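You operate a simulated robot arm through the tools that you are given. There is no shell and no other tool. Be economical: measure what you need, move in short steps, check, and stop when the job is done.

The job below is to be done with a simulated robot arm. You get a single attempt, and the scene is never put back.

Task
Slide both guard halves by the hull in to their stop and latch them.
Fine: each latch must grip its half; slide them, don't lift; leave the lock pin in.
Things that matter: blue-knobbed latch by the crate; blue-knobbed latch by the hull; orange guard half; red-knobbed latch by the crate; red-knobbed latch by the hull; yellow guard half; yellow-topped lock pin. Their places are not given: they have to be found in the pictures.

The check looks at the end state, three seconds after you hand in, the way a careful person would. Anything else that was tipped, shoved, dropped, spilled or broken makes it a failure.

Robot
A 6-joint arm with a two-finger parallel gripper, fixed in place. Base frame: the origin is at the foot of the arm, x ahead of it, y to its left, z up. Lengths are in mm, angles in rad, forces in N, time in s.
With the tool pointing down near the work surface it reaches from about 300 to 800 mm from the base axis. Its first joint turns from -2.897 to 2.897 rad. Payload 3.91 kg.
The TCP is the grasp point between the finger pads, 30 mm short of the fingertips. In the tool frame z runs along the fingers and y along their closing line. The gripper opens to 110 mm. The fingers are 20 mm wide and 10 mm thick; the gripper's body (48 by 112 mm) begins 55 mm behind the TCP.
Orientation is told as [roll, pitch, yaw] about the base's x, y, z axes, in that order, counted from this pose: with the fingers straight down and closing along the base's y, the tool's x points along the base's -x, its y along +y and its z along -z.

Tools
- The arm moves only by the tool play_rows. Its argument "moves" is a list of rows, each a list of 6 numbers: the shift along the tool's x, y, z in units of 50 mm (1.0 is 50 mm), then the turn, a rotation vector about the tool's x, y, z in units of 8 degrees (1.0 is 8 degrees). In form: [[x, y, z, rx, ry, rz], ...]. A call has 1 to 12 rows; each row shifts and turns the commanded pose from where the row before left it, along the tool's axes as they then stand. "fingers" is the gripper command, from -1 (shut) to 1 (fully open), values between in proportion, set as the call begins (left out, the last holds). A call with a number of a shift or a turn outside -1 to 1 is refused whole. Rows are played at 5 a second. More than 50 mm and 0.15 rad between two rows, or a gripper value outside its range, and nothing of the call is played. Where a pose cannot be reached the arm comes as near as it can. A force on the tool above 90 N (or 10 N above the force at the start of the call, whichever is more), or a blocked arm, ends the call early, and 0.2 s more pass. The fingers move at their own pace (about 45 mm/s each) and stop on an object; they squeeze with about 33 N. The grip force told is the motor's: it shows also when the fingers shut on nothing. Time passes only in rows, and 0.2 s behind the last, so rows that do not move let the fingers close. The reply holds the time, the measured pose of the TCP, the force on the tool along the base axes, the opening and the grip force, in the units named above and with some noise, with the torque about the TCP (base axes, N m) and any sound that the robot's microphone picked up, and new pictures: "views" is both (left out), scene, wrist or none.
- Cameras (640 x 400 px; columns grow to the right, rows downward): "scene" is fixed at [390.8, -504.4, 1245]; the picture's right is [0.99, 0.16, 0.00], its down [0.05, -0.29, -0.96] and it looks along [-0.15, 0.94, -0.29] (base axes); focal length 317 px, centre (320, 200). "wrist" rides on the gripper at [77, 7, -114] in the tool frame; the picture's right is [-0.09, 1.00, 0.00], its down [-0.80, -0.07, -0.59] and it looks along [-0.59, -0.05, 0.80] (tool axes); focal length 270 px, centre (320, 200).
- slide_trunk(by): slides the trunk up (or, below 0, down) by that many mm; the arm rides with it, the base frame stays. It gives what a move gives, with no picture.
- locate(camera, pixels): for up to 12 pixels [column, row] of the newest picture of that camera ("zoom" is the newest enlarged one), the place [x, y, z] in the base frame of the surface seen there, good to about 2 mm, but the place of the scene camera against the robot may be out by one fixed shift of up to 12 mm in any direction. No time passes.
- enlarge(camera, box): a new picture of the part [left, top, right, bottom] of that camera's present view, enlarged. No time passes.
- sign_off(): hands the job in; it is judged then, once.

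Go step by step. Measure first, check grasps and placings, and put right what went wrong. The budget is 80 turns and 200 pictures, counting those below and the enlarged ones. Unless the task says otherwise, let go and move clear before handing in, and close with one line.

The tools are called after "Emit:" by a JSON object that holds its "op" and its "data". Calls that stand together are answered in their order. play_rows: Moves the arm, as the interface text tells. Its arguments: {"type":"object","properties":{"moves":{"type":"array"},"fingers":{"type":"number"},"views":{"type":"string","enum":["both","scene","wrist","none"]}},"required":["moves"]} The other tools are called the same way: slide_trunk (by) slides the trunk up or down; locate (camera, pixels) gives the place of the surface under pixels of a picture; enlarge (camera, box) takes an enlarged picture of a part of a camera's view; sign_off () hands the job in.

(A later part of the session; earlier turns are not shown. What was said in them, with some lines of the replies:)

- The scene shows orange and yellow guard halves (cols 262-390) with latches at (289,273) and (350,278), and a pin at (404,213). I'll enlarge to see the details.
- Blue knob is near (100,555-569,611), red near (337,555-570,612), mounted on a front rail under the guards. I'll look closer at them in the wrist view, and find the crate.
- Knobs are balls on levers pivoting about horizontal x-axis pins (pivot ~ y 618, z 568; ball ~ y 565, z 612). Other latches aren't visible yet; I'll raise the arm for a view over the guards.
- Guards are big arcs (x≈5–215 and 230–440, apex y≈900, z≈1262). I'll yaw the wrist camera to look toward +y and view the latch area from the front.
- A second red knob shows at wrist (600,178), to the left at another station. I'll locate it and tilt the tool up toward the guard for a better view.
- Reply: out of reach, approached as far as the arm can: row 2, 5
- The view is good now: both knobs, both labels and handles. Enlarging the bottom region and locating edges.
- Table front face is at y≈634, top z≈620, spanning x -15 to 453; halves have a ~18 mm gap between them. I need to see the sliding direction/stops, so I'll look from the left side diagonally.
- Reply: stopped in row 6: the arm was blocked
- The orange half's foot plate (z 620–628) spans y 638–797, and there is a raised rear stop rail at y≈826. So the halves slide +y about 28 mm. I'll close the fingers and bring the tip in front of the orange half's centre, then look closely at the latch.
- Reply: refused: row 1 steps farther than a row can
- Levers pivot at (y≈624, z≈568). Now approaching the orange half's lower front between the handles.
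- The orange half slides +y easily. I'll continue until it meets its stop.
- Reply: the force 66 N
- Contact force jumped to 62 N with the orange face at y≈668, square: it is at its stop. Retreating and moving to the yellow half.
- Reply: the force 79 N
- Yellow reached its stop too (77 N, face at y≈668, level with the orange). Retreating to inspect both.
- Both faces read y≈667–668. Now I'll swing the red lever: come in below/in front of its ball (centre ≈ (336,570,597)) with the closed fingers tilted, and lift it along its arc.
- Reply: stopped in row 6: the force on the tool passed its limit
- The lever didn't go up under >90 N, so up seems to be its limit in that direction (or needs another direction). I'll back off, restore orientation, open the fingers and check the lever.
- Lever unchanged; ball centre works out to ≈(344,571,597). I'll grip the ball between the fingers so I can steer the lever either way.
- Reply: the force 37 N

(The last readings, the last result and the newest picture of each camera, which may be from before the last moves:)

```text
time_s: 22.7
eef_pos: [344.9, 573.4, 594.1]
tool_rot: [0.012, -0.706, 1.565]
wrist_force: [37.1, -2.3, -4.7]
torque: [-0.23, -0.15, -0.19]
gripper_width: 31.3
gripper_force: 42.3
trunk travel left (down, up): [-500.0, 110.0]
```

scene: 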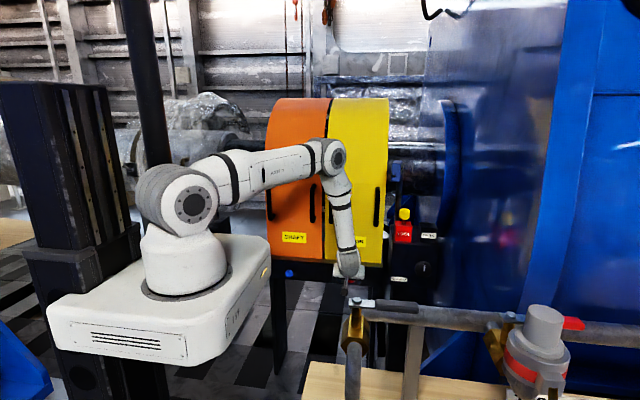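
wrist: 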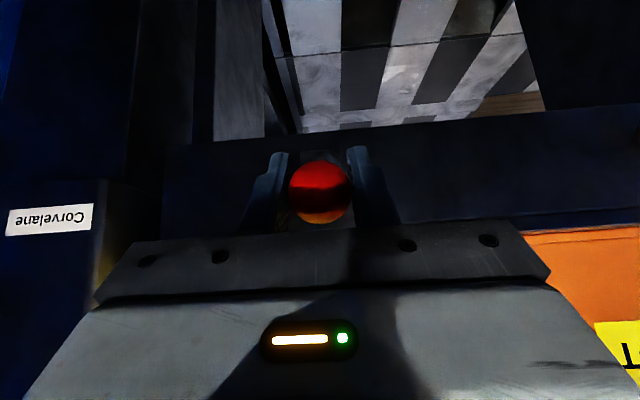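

Ball gripped (31 mm). There is a side load in x of 37 N, so I shift +x 5 mm, then try the lever a few mm downward on its arc.

Emit:
{"op": "play_rows", "data": {"moves": [[0, -0.11, 0, 0, 0, 0], [0, 0, 0, 0, 0, 0]], "views": "none"}}

Emit:
{"op": "play_rows", "data": {"moves": [[0.08, 0, 0.03, 0, 0, 0], [0.08, 0, 0.03, 0, 0, 0], [0, 0, 0, 0, 0, 0]], "views": "wrist"}}

```text
time_s: 23.3
eef_pos: [345.4, 572.8, 594.3]
tool_rot: [0.015, -0.701, 1.574]
wrist_force: [9.6, 0.5, -0.6]
torque: [0.1, 0.31, -0.09]
gripper_width: 31.2
gripper_force: 44.9
trunk travel left (down, up): [-500.0, 110.0]
```

```text
time_s: 24.1
eef_pos: [345.1, 569.7, 588.8]
tool_rot: [0.009, -0.707, 1.577]
wrist_force: [-5.8, 15.0, 13.7]
torque: [1.17, -0.06, -0.08]
gripper_width: 31.5
gripper_force: 45.1
trunk travel left (down, up): [-500.0, 110.0]
```

wrist: 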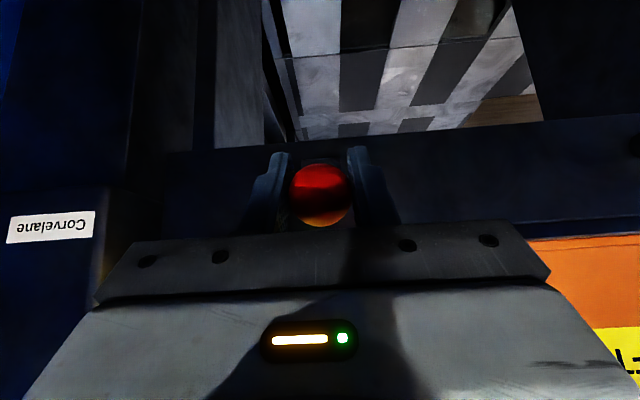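

The lever follows downward with only ~20 N. Continuing along the arc.

Emit:
{"op": "play_rows", "data": {"moves": [[0.144, 0, 0.09, 0, 0, 0], [0.131, 0, 0.109, 0, 0, 0], [0.114, 0, 0.126, 0, 0, 0], [0, 0, 0, 0, 0, 0]], "views": "wrist"}}

```text
time_s: 25.1
eef_pos: [344.3, 562.4, 562.6]
tool_rot: [0.015, -0.7, 1.574]
wrist_force: [-19.8, -17.0, 16.6]
torque: [1.08, -0.13, 0.0]
gripper_width: 31.2
gripper_force: 45.2
trunk travel left (down, up): [-500.0, 110.0]
```

wrist: 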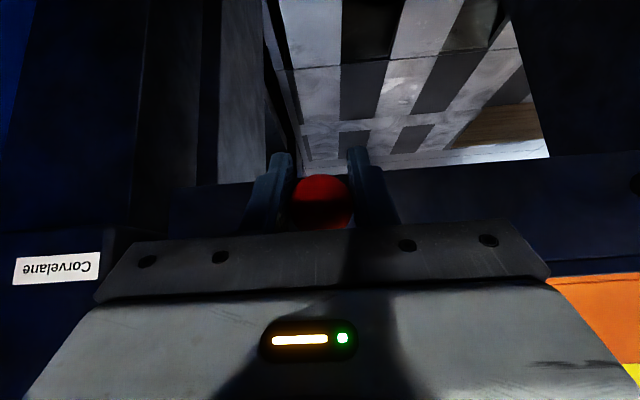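

Emit:
{"op": "play_rows", "data": {"moves": [[0.1, 0.04, 0.13, 0, 0, 0], [0.07, 0.02, 0.155, 0, 0, 0], [0.047, 0, 0.164, 0, 0, 0], [0, 0, 0, 0, 0, 0]], "views": "wrist"}}

```text
time_s: 26.1
eef_pos: [345.0, 568.7, 537.9]
tool_rot: [0.014, -0.701, 1.57]
wrist_force: [8.9, -32.2, 7.1]
torque: [1.18, 0.04, -0.12]
gripper_width: 31.0
gripper_force: 45.8
trunk travel left (down, up): [-500.0, 110.0]
```

wrist: 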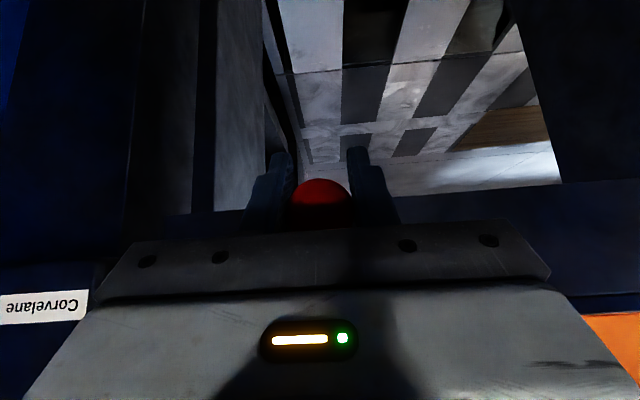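

Emit:
{"op": "play_rows", "data": {"moves": [[0.04, 0, 0.16, 0, 0, 0], [0, 0, 0.175, 0, 0, 0], [-0.025, 0, 0.172, 0, 0, 0], [0, 0, 0, 0, 0, 0]], "views": "wrist"}}

```text
time_s: 27.1
eef_pos: [344.5, 585.5, 517.0]
tool_rot: [0.015, -0.704, 1.566]
wrist_force: [21.7, -34.0, -3.1]
torque: [1.34, 0.39, 0.22]
gripper_width: 31.2
gripper_force: 44.8
trunk travel left (down, up): [-500.0, 110.0]
```

wrist: 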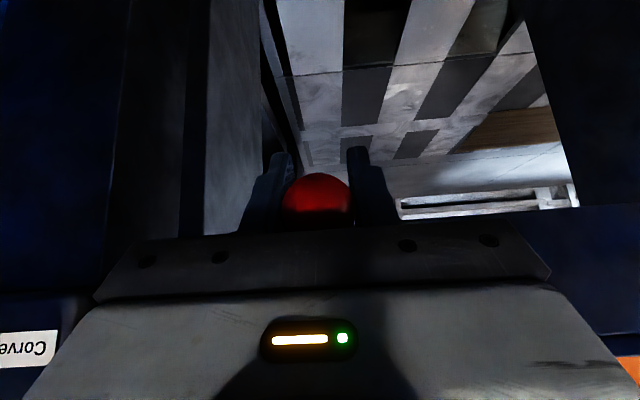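

Emit:
{"op": "play_rows", "data": {"moves": [[-0.04, 0, 0.16, 0, 0, 0], [-0.07, 0, 0.159, 0, 0, 0], [-0.092, 0, 0.148, 0, 0, 0], [0, 0, 0, 0, 0, 0]]}}

```text
time_s: 28.1
eef_pos: [343.9, 612.9, 512.6]
tool_rot: [0.008, -0.718, 1.576]
wrist_force: [14.4, -17.3, 38.0]
torque: [-0.44, 0.36, 0.1]
gripper_width: 11.5
gripper_force: 45.2
trunk travel left (down, up): [-500.0, 110.0]
```

scene: 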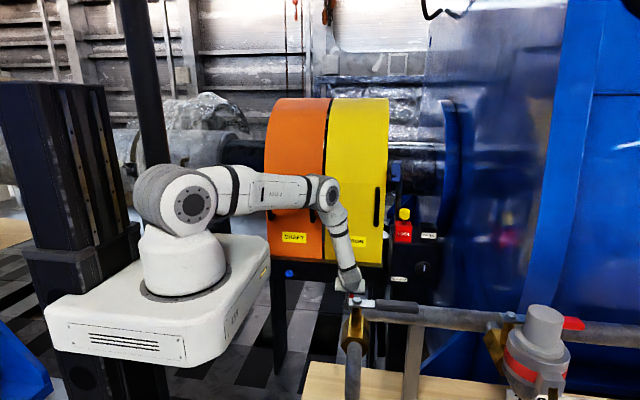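
wrist: 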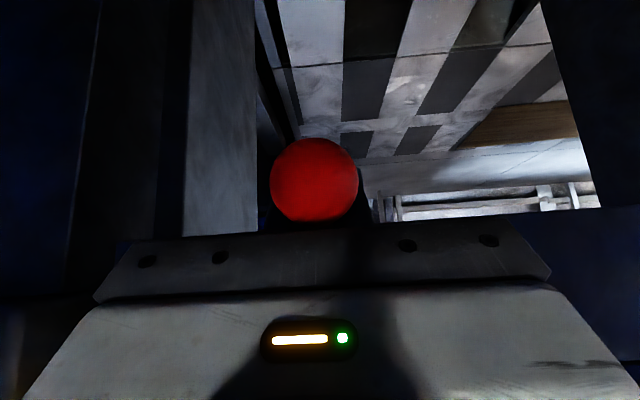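

The fingers slid off the ball onto the rod (11.5 mm). Let me see where the ball is.

Emit:
{"op": "locate", "data": {"camera": "wrist", "pixels": [[314, 180], [280, 180], [350, 180], [314, 145], [314, 212]]}}

Emit:
{"op": "play_rows", "data": {"moves": [[0, 0, 0, 0, 0, 0], [0, 0, 0, 0, 0, 0], [0, 0, -0.6, 0, 0, 0], [0, 0, -1, 0, 0, 0], [0, 0, -1, 0, 0, 0], [0.3, 0, 0, 0, 0, 0]], "fingers": 0.1}}

```text
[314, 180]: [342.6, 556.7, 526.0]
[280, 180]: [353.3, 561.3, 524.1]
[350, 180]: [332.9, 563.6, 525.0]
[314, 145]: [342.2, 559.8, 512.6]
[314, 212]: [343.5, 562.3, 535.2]
```

```text
time_s: 29.5
eef_pos: [343.6, 513.5, 598.9]
tool_rot: [0.015, -0.703, 1.575]
wrist_force: [0.3, 0.0, 0.8]
torque: [0.01, -0.01, 0.02]
gripper_width: 60.4
gripper_force: 0.0
trunk travel left (down, up): [-500.0, 110.0]
```

scene: 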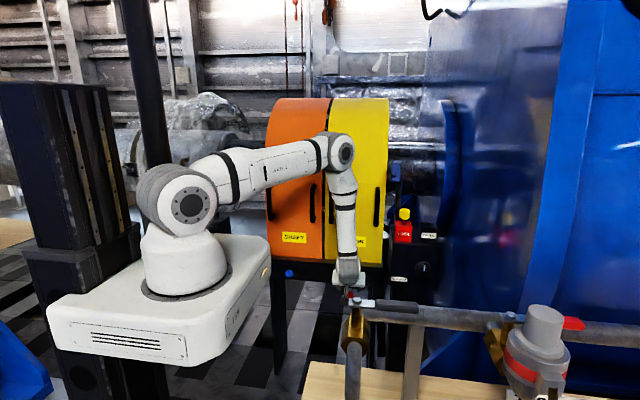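
wrist: 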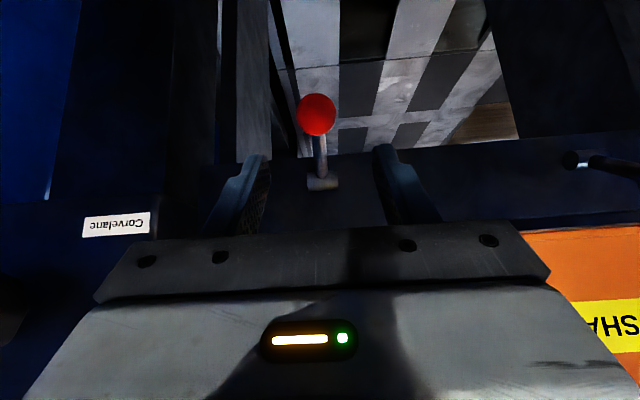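

Emit:
{"op": "locate", "data": {"camera": "wrist", "pixels": [[316, 115], [316, 97], [316, 133], [299, 115], [333, 115], [320, 160], [323, 183]]}}

Emit:
{"op": "enlarge", "data": {"camera": "wrist", "box": [260, 80, 380, 215]}}

Emit:
{"op": "enlarge", "data": {"camera": "scene", "box": [270, 220, 410, 310]}}

```text
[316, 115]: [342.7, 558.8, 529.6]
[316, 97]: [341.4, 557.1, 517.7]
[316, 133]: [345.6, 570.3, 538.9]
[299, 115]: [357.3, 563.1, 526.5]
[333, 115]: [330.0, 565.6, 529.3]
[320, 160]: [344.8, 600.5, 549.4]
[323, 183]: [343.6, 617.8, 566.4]
```

```text
2.96 times, centred on (320, 148) of wrist
```

zoom: 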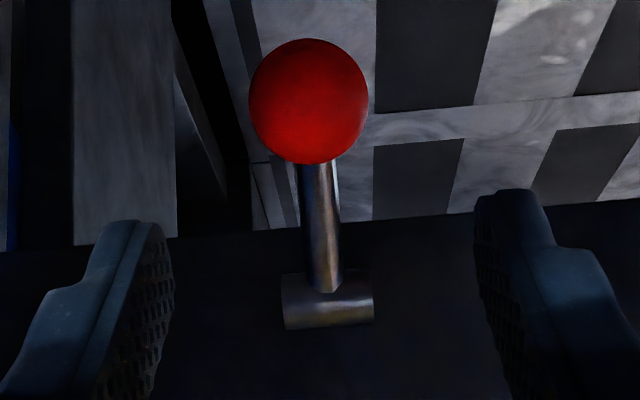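

```text
4.44 times, centred on (340, 265) of scene
```

zoom: 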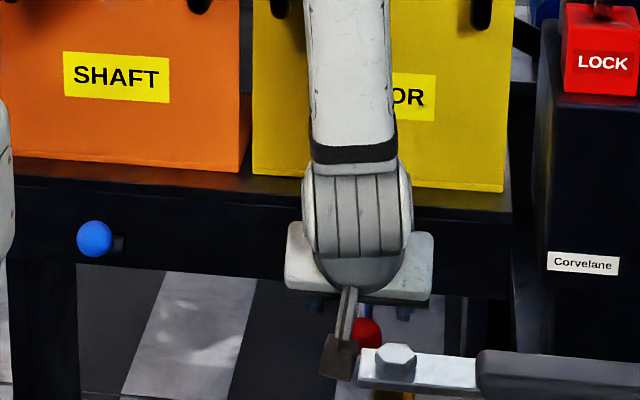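

The red lever rests at its low position, ball ≈(343,573,520). To be sure it is fully thrown, I'll press the ball with closed fingers along the arc direction (tool z).

Emit:
{"op": "play_rows", "data": {"moves": [[0, 0, 0, 0, 0, 0], [0, 0, 0, 0, 0, 0], [0.1, 0, 0.3, 0, 0, 0], [0, 0, 0.4, 0, 0, 0], [0, 0, 0.2, 0, 0, 0], [0, 0, 0.1, 0, 0, 0], [0, 0, 0.1, 0, 0, 0], [0, 0, 0.1, 0, 0, 0], [0, 0, 0.1, 0, 0, 0]], "fingers": -1, "views": "wrist"}}

```text
time_s: 31.3
eef_pos: [343.5, 542.0, 553.4]
tool_rot: [0.011, -0.707, 1.573]
wrist_force: [-13.7, -45.6, 61.3]
torque: [0.37, 0.48, 0.11]
gripper_width: 0.0
gripper_force: 32.9
trunk travel left (down, up): [-500.0, 110.0]
stopped in row 9: the force on the tool passed its limit (the readings are from after the stop); the commanded pose is now the measured one
```

wrist: 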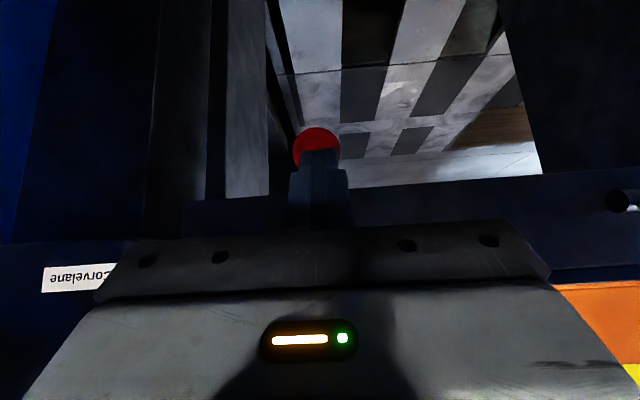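

The red lever is hard against its lower stop. Now backing out and moving over to the blue latch.

Emit:
{"op": "play_rows", "data": {"moves": [[0, 0, -1, 0, 0, 0], [0, 0, -1, 0, 0, 0], [0, 0.96, 0, 0, 0, 0], [0, 0.96, 0, 0, 0, 0], [0, 0.96, 0, 0, 0, 0], [0, 0.96, 0, 0, 0, 0], [0, 0.92, 0, 0, 0, 0], [0, 0, 0, 0, 0, 0]], "fingers": 0.1}}

```text
time_s: 33.1
eef_pos: [111.1, 476.8, 626.0]
tool_rot: [0.013, -0.698, 1.571]
wrist_force: [-0.3, 0.0, -0.9]
torque: [0.02, -0.01, -0.03]
gripper_width: 60.5
gripper_force: 0.1
trunk travel left (down, up): [-500.0, 110.0]
```

scene: 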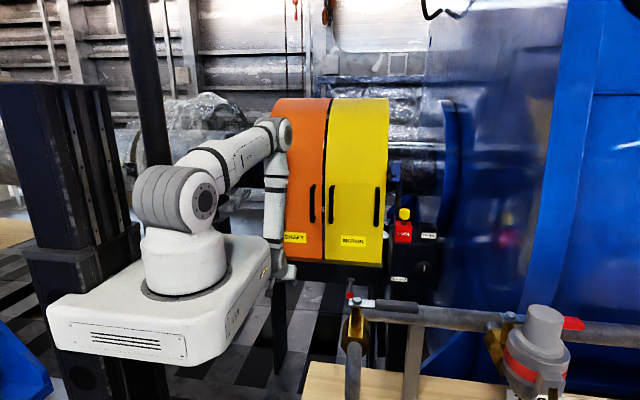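
wrist: 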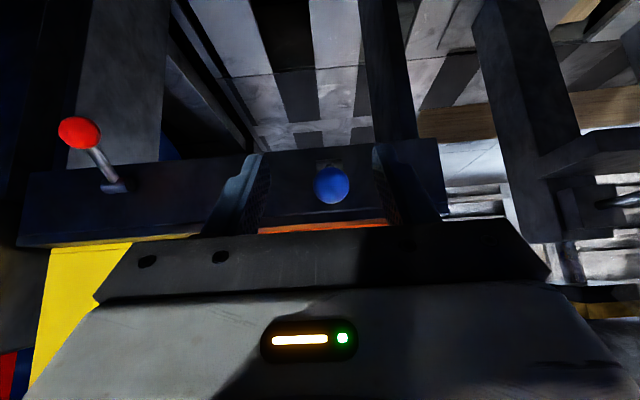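

Emit:
{"op": "locate", "data": {"camera": "wrist", "pixels": [[332, 185], [316, 185], [348, 185], [332, 170], [332, 201], [80, 132], [330, 228]]}}

```text
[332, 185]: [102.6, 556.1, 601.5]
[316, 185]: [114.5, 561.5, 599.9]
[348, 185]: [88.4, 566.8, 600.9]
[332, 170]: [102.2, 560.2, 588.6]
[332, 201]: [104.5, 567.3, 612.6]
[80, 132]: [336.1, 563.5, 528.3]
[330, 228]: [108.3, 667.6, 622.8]
```

Emit:
{"op": "play_rows", "data": {"moves": [[-0.53, 0.085, 0.25, 0, 0, 0], [-0.53, 0.085, 0.25, 0, 0, 0], [0, 0, 0.6, 0, 0, 0], [0, 0, 0.6, 0, 0, 0], [0, 0, 0, 0, 0, 0]], "views": "none"}}

Emit:
{"op": "play_rows", "data": {"moves": [[0, 0, 0, 0, 0, 0], [0, 0, 0, 0, 0, 0], [0, 0, 0, 0, 0, 0]], "fingers": -1, "views": "wrist"}}

```text
time_s: 34.3
eef_pos: [98.1, 574.2, 596.4]
tool_rot: [0.015, -0.697, 1.572]
wrist_force: [0.2, 0.0, 0.3]
torque: [-0.03, -0.02, 0.02]
gripper_width: 60.4
gripper_force: 0.0
trunk travel left (down, up): [-500.0, 110.0]
```

```text
time_s: 35.1
eef_pos: [105.2, 574.8, 596.5]
tool_rot: [0.021, -0.698, 1.558]
wrist_force: [56.5, -0.1, -0.8]
torque: [-0.04, -0.09, -0.09]
gripper_width: 31.4
gripper_force: 42.8
trunk travel left (down, up): [-500.0, 110.0]
```

wrist: 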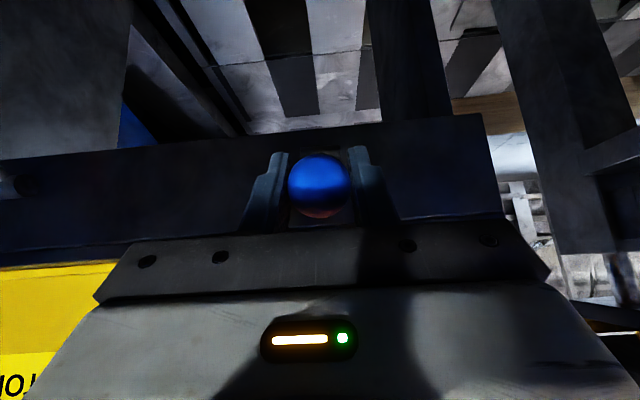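

Blue ball gripped (31.4 mm). Relieving the side load with +x 7 mm, then driving it down the same arc.

Emit:
{"op": "play_rows", "data": {"moves": [[0, -0.14, 0, 0, 0, 0], [0, 0, 0, 0, 0, 0], [0.08, 0, 0.03, 0, 0, 0], [0.08, 0, 0.03, 0, 0, 0], [0.144, 0, 0.09, 0, 0, 0], [0.131, 0, 0.109, 0, 0, 0], [0.114, 0, 0.126, 0, 0, 0], [0, 0, 0, 0, 0, 0]], "views": "wrist"}}

```text
time_s: 36.9
eef_pos: [103.5, 564.2, 563.2]
tool_rot: [0.014, -0.698, 1.574]
wrist_force: [-2.6, -3.4, 18.1]
torque: [1.11, 0.05, 0.01]
gripper_width: 31.2
gripper_force: 45.3
trunk travel left (down, up): [-500.0, 110.0]
```

wrist: 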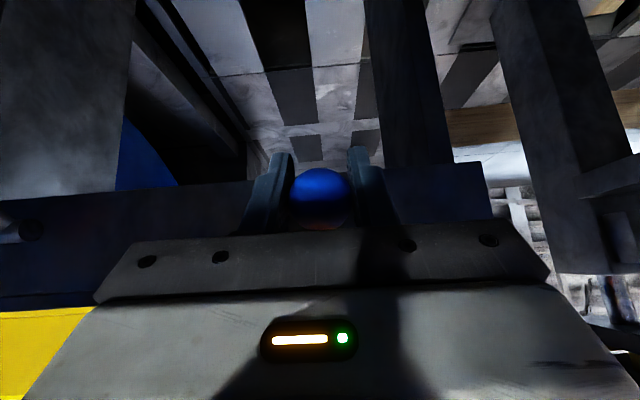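

Emit:
{"op": "play_rows", "data": {"moves": [[0.1, 0, 0.13, 0, 0, 0], [0.08, 0, 0.15, 0, 0, 0], [0.055, 0, 0.16, 0, 0, 0], [0.03, 0, 0.15, 0, 0, 0], [0, 0, 0, 0, 0, 0]], "views": "wrist"}}

```text
time_s: 38.1
eef_pos: [104.0, 571.2, 531.0]
tool_rot: [0.015, -0.695, 1.568]
wrist_force: [10.1, -31.6, 4.9]
torque: [1.22, 0.1, -0.03]
gripper_width: 31.4
gripper_force: 44.8
trunk travel left (down, up): [-500.0, 110.0]
```

wrist: 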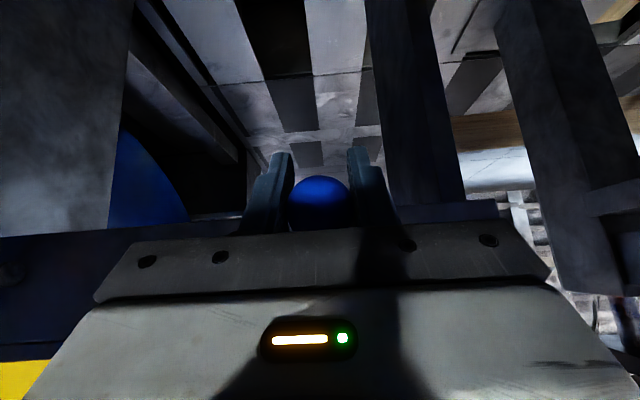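

Now release, back off, close and press the ball down to its stop as with the red one.

Emit:
{"op": "play_rows", "data": {"moves": [[0, 0, 0, 0, 0, 0], [0, 0, 0, 0, 0, 0], [0, 0, -0.6, 0, 0, 0], [0, 0, -1, 0, 0, 0], [0, 0, 0, 0, 0, 0]], "fingers": 0.1, "views": "wrist"}}

Emit:
{"op": "play_rows", "data": {"moves": [[0, 0, 0, 0, 0, 0], [0, 0, 0, 0, 0, 0], [0, 0, 0, 0, 0, 0]], "fingers": -1, "views": "none"}}

Emit:
{"op": "locate", "data": {"camera": "wrist", "pixels": [[320, 125], [320, 135], [320, 145], [320, 155], [320, 165]]}}

```text
time_s: 39.3
eef_pos: [105.1, 523.8, 593.6]
tool_rot: [0.015, -0.699, 1.571]
wrist_force: [0.9, 0.0, 0.2]
torque: [0.04, -0.02, 0.01]
gripper_width: 60.2
gripper_force: 0.0
trunk travel left (down, up): [-500.0, 110.0]
```

wrist: 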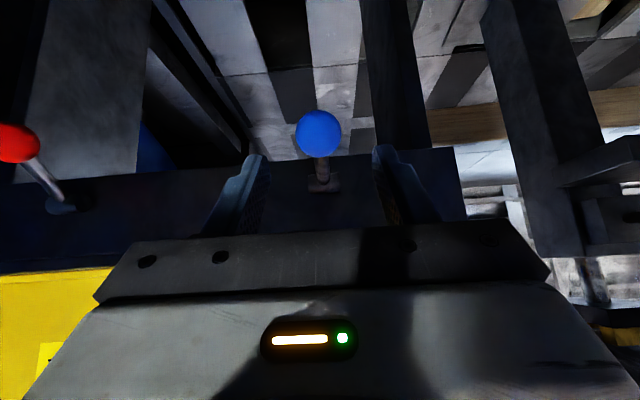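

```text
time_s: 40.1
eef_pos: [106.4, 523.2, 592.0]
tool_rot: [0.015, -0.7, 1.571]
wrist_force: [0.7, -0.9, 0.0]
torque: [0.01, 0.02, -0.04]
gripper_width: 0.1
gripper_force: 9.4
trunk travel left (down, up): [-500.0, 110.0]
```

```text
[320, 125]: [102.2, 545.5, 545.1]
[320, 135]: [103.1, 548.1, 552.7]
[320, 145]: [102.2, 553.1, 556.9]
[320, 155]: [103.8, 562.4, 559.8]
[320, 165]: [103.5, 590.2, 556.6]
```

The blue ball slipped partway (centre ≈(103,561,545)); I'll press it the rest of the way with the closed tips.

Emit:
{"op": "play_rows", "data": {"moves": [[0.025, 0.05, 0.32, 0, 0, 0], [0.034, 0, 0.13, 0, 0, 0], [0.034, 0, 0.13, 0, 0, 0], [0.034, 0, 0.13, 0, 0, 0], [0.034, 0, 0.13, 0, 0, 0], [0, 0, 0.08, 0, 0, 0], [0, 0, 0.08, 0, 0, 0], [0, 0, 0.08, 0, 0, 0], [0, 0, 0.08, 0, 0, 0]], "views": "wrist"}}

```text
time_s: 41.8
eef_pos: [102.7, 544.7, 556.1]
tool_rot: [0.012, -0.703, 1.572]
wrist_force: [0.3, -44.6, 65.9]
torque: [0.26, -0.18, 0.0]
gripper_width: 0.0
gripper_force: 34.0
trunk travel left (down, up): [-500.0, 110.0]
stopped in row 8: the force on the tool passed its limit (the readings are from after the stop); the commanded pose is now the measured one
```

wrist: 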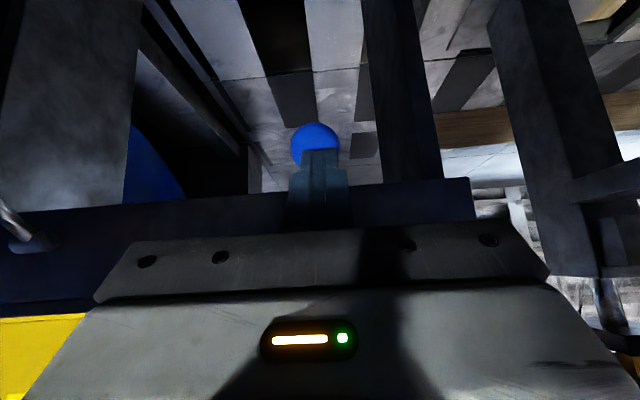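

Blue lever is also at its hard stop (same position as red). Backing clear to check everything.

Emit:
{"op": "play_rows", "data": {"moves": [[0, 0, -1, 0, 0, 0], [0, 0, -1, 0, 0, 0], [0, 0, -1, 0, 0, 0], [0.4, -0.5, -0.6, 0, 0, 0], [0, -1, 0, 0, 0, 0], [0, -1, 0, 0, 0, 0], [0, 0, 0, 0, 0, 0]]}}

Emit:
{"op": "enlarge", "data": {"camera": "scene", "box": [250, 90, 450, 310]}}

Emit:
{"op": "enlarge", "data": {"camera": "wrist", "box": [60, 0, 520, 240]}}

```text
time_s: 43.4
eef_pos: [229.3, 418.1, 673.2]
tool_rot: [0.015, -0.697, 1.571]
wrist_force: [0.1, -0.2, -0.4]
torque: [0.02, 0.0, 0.02]
gripper_width: 0.0
gripper_force: 32.6
trunk travel left (down, up): [-500.0, 110.0]
```

scene: 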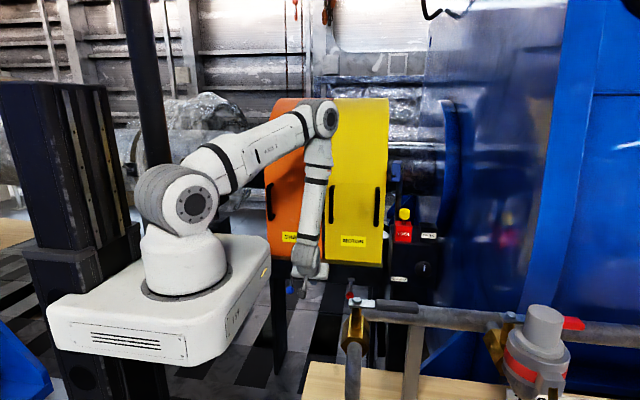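
wrist: 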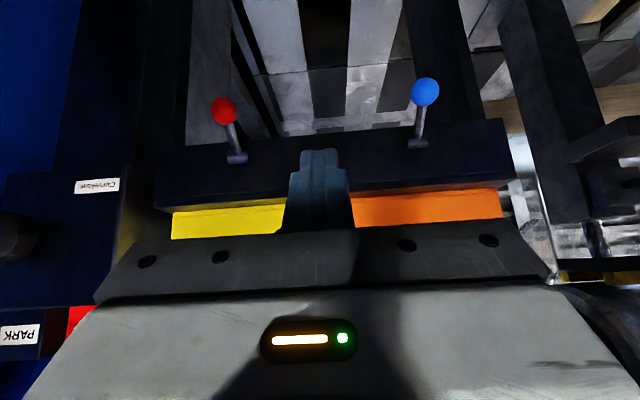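

```text
1.82 times, centred on (350, 200) of scene
```

zoom: 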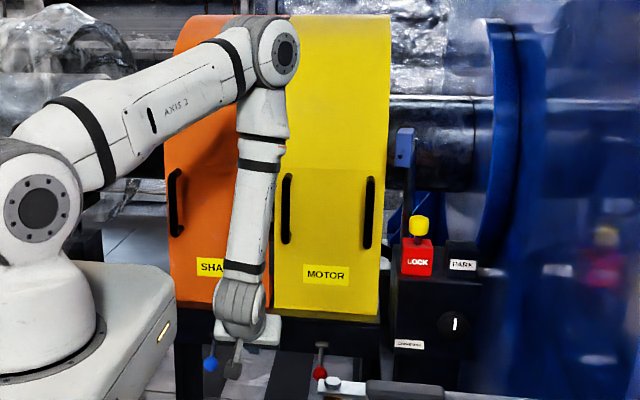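

```text
1.39 times, centred on (290, 120) of wrist
```

zoom: 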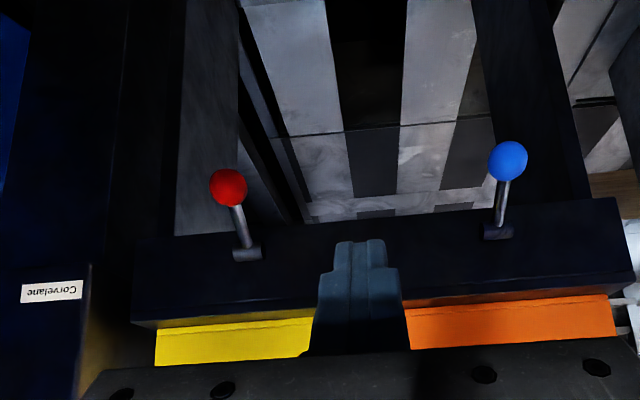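

Both levers are down and the pin is still in. I'll check guard positions and handle locations for a gentle pull test.

Emit:
{"op": "locate", "data": {"camera": "scene", "pixels": [[331, 205], [376, 206], [331, 190], [331, 222], [269, 205], [352, 230], [340, 255], [285, 247]]}}

Emit:
{"op": "locate", "data": {"camera": "wrist", "pixels": [[190, 225], [260, 222], [400, 210], [480, 205], [223, 110], [425, 92]]}}

```text
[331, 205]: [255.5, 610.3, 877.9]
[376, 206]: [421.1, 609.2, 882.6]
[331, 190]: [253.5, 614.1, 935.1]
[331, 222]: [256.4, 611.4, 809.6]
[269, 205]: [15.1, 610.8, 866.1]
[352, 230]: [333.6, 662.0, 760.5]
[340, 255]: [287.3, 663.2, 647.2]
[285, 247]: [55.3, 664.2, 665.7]
```

```text
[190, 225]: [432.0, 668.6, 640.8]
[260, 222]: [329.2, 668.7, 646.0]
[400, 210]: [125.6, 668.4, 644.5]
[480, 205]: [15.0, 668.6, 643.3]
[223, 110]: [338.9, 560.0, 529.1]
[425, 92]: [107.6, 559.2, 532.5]
```

Emit:
{"op": "play_rows", "data": {"moves": [[-0.84, -0.09, -0.31, 0, 0, 0], [-0.84, -0.09, -0.31, 0, 0, 0], [-0.84, -0.09, -0.31, 0, 0, 0], [-0.84, -0.09, -0.31, 0, 0, 0], [-0.84, -0.09, -0.31, 0, 0, 0], [-0.84, -0.09, -0.31, 0, 0, 0], [0, 0, 0, 0, 0, 0]], "fingers": 0.1, "views": "wrist"}}

```text
time_s: 45.0
eef_pos: [260.1, 552.0, 906.4]
tool_rot: [0.013, -0.695, 1.572]
wrist_force: [1.1, -0.4, -0.5]
torque: [0.02, -0.01, 0.0]
gripper_width: 60.7
gripper_force: 0.1
trunk travel left (down, up): [-500.0, 110.0]
```

wrist: 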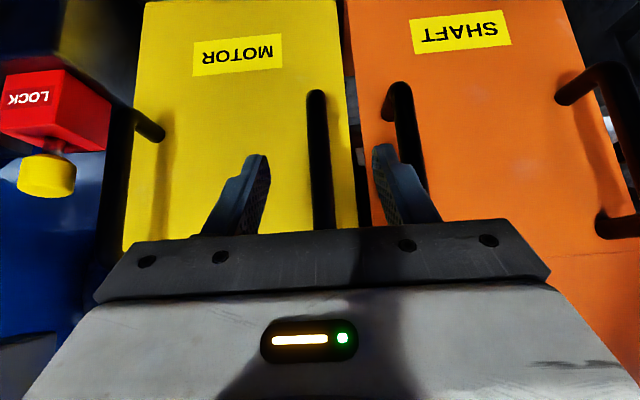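

Emit:
{"op": "play_rows", "data": {"moves": [[0, 0.05, 0.95, 0, 0, 0], [0, 0, 0.9, 0, 0, 0], [0, 0, 0, 0, 0, 0]], "views": "wrist"}}

Emit:
{"op": "play_rows", "data": {"moves": [[0, 0, 0, 0, 0, 0], [0, 0, 0, 0, 0, 0], [0, 0, 0, 0, 0, 0], [0, 0, 0, 0, 0, 0]], "fingers": -1, "views": "none"}}

```text
time_s: 45.8
eef_pos: [256.4, 612.5, 834.4]
tool_rot: [0.014, -0.697, 1.57]
wrist_force: [0.6, -0.1, -0.1]
torque: [-0.03, 0.01, -0.02]
gripper_width: 60.5
gripper_force: 0.1
trunk travel left (down, up): [-500.0, 110.0]
```

wrist: 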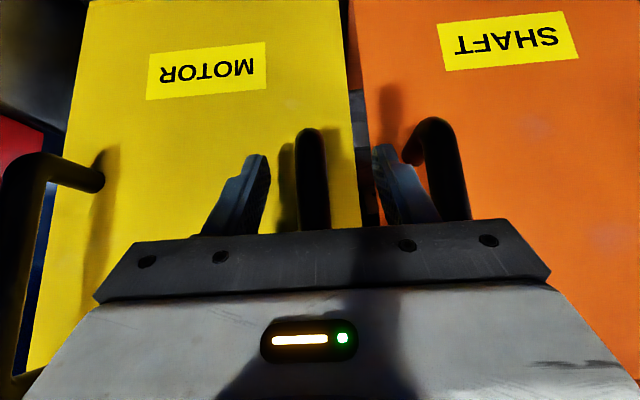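

```text
time_s: 46.8
eef_pos: [261.4, 611.2, 834.9]
tool_rot: [0.016, -0.697, 1.565]
wrist_force: [33.9, 3.0, 0.1]
torque: [-0.38, -1.49, -0.46]
gripper_width: 17.9
gripper_force: 32.6
trunk travel left (down, up): [-500.0, 110.0]
```

Emit:
{"op": "play_rows", "data": {"moves": [[0, -0.09, 0, 0, 0, 0], [0, 0, 0, 0, 0, 0]], "views": "none"}}

Emit:
{"op": "play_rows", "data": {"moves": [[0.03, 0, -0.026, 0, 0, 0], [0.03, 0, -0.026, 0, 0, 0], [0, 0, 0, 0, 0, 0]], "views": "none"}}

```text
time_s: 47.4
eef_pos: [261.3, 613.1, 835.1]
tool_rot: [0.015, -0.696, 1.569]
wrist_force: [20.0, 3.1, -0.8]
torque: [0.02, -1.16, -0.21]
gripper_width: 18.0
gripper_force: 33.3
trunk travel left (down, up): [-500.0, 110.0]
```

```text
time_s: 48.2
eef_pos: [260.5, 610.3, 834.2]
tool_rot: [0.016, -0.697, 1.568]
wrist_force: [24.3, 29.6, 0.0]
torque: [0.63, -1.21, -0.21]
gripper_width: 18.0
gripper_force: 33.2
trunk travel left (down, up): [-500.0, 110.0]
```

Pulling against yellow builds 30 N with no give (sliding took ~1.5 N), so its latch grips. Releasing and repeating on the orange handle (x≈186).

Emit:
{"op": "play_rows", "data": {"moves": [[-0.06, 0, 0.052, 0, 0, 0], [0, 0, 0, 0, 0, 0]], "views": "none"}}

Emit:
{"op": "play_rows", "data": {"moves": [[0, 0, 0, 0, 0, 0], [0, 0, 0, 0, 0, 0], [0, 0, 0, 0, 0, 0], [0, 0, -0.9, 0, 0, 0], [0, 0, -0.95, 0, 0, 0], [0, 0.75, 0, 0, 0, 0], [0, 0.75, 0, 0, 0, 0], [0, 0, 0, 0, 0, 0]], "fingers": 0.1}}

```text
time_s: 48.8
eef_pos: [261.7, 610.8, 835.7]
tool_rot: [0.015, -0.698, 1.568]
wrist_force: [25.4, 4.5, 8.3]
torque: [-0.04, -1.27, -0.3]
gripper_width: 18.1
gripper_force: 33.0
trunk travel left (down, up): [-500.0, 110.0]
```

```text
time_s: 50.6
eef_pos: [185.3, 551.4, 907.8]
tool_rot: [0.014, -0.698, 1.571]
wrist_force: [-0.4, -0.6, -0.2]
torque: [0.02, -0.01, 0.0]
gripper_width: 60.5
gripper_force: 0.1
trunk travel left (down, up): [-500.0, 110.0]
```

scene: 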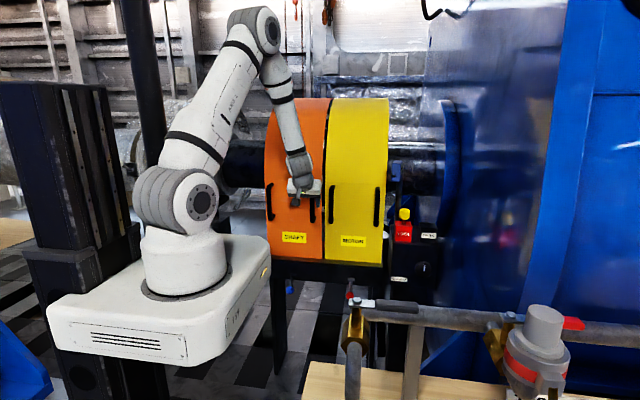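
wrist: 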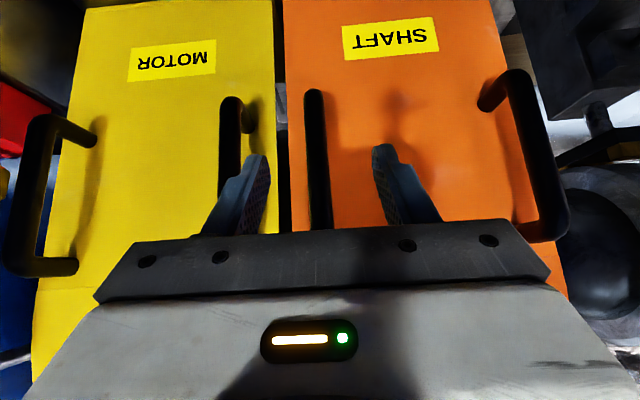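

Emit:
{"op": "play_rows", "data": {"moves": [[0, -0.05, 0.95, 0, 0, 0], [0, 0, 0.9, 0, 0, 0], [0, 0, 0, 0, 0, 0]], "views": "wrist"}}

Emit:
{"op": "play_rows", "data": {"moves": [[0, 0, 0, 0, 0, 0], [0, 0, 0, 0, 0, 0], [0, 0, 0, 0, 0, 0], [0, 0, 0, 0, 0, 0]], "fingers": -1, "views": "none"}}

Emit:
{"op": "play_rows", "data": {"moves": [[0.03, 0, -0.026, 0, 0, 0], [0.03, 0, -0.026, 0, 0, 0], [0, 0, 0, 0, 0, 0]], "views": "none"}}

```text
time_s: 51.4
eef_pos: [188.5, 610.2, 836.9]
tool_rot: [0.014, -0.698, 1.572]
wrist_force: [-0.1, 0.8, -0.4]
torque: [-0.02, 0.03, 0.0]
gripper_width: 60.4
gripper_force: 0.1
trunk travel left (down, up): [-500.0, 110.0]
```

wrist: 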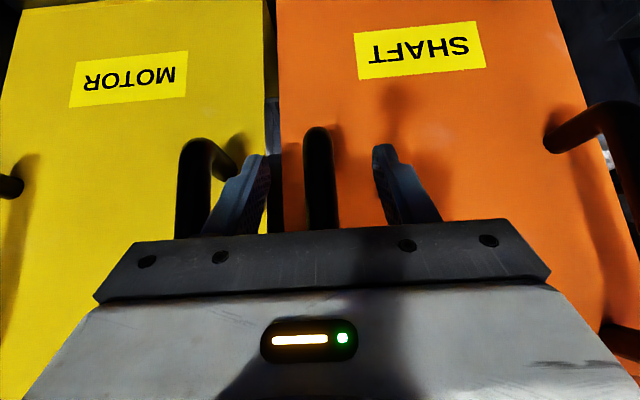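

```text
time_s: 52.4
eef_pos: [189.2, 611.1, 837.1]
tool_rot: [0.013, -0.697, 1.572]
wrist_force: [2.6, 0.9, 0.6]
torque: [0.14, -1.01, -0.04]
gripper_width: 18.1
gripper_force: 32.8
trunk travel left (down, up): [-500.0, 110.0]
```

```text
time_s: 53.2
eef_pos: [189.5, 609.3, 835.5]
tool_rot: [0.013, -0.7, 1.569]
wrist_force: [12.1, 30.2, -0.5]
torque: [0.74, -1.01, -0.12]
gripper_width: 18.2
gripper_force: 33.3
trunk travel left (down, up): [-500.0, 110.0]
```

Orange also resists at 30 N, so it is latched as well. Releasing and moving clear for a final look.

Emit:
{"op": "play_rows", "data": {"moves": [[-0.06, 0, 0.052, 0, 0, 0], [0, 0, 0, 0, 0, 0]], "views": "none"}}

Emit:
{"op": "play_rows", "data": {"moves": [[0, 0, 0, 0, 0, 0], [0, 0, 0, 0, 0, 0], [0, 0, 0, 0, 0, 0], [0, 0, -1, 0, 0, 0], [0, 0, -1, 0, 0, 0], [0.5, 0, -0.7, 0, 0, 0], [0.8, 0, -0.3, 0, 0, 0], [0.8, 0, -0.3, 0, 0, 0], [0, 0, 0, 0, 0, 0]], "fingers": 0.1}}

Emit:
{"op": "locate", "data": {"camera": "wrist", "pixels": [[200, 120], [120, 120], [380, 100], [300, 110]]}}

```text
time_s: 53.8
eef_pos: [189.9, 609.2, 836.1]
tool_rot: [0.015, -0.696, 1.566]
wrist_force: [18.0, 4.0, 11.3]
torque: [-0.25, -1.22, -0.21]
gripper_width: 18.0
gripper_force: 33.3
trunk travel left (down, up): [-500.0, 110.0]
```

```text
time_s: 55.8
eef_pos: [186.7, 423.3, 895.3]
tool_rot: [0.013, -0.697, 1.57]
wrist_force: [0.9, 0.2, 1.3]
torque: [0.01, -0.02, 0.0]
gripper_width: 60.5
gripper_force: 0.1
trunk travel left (down, up): [-500.0, 110.0]
```

scene: 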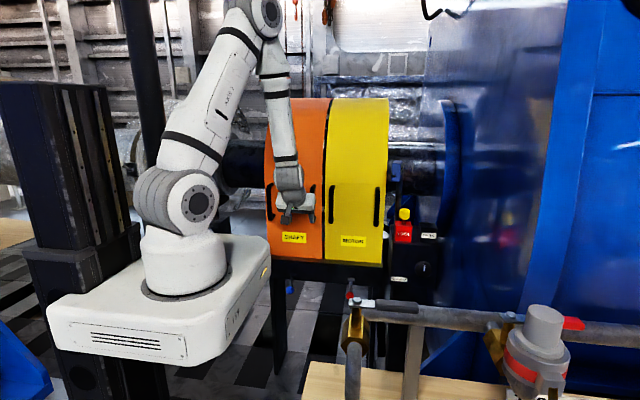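
wrist: 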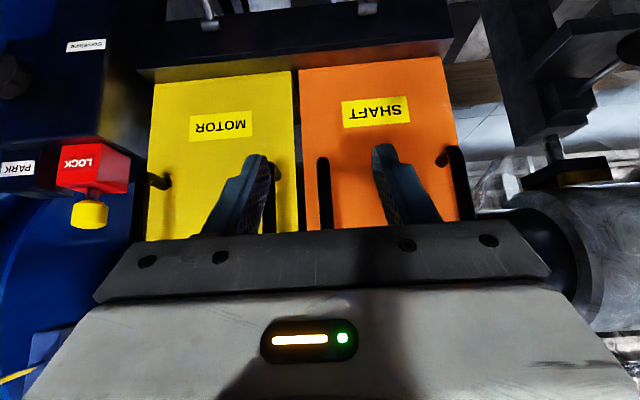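

```text
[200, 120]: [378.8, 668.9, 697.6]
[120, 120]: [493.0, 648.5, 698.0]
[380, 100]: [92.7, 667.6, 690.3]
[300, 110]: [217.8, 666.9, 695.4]
```

Both faces still read y≈668, both levers are down, the pin is in place and the gripper is clear. Handing in.

Emit:
{"op": "sign_off", "data": {}}

```text
The job is handed in.
```

Both guard halves by the hull are slid in to their stop and latched. Each held against a 30 N pull on its handle, the lock pin is still in, and the arm is clear.
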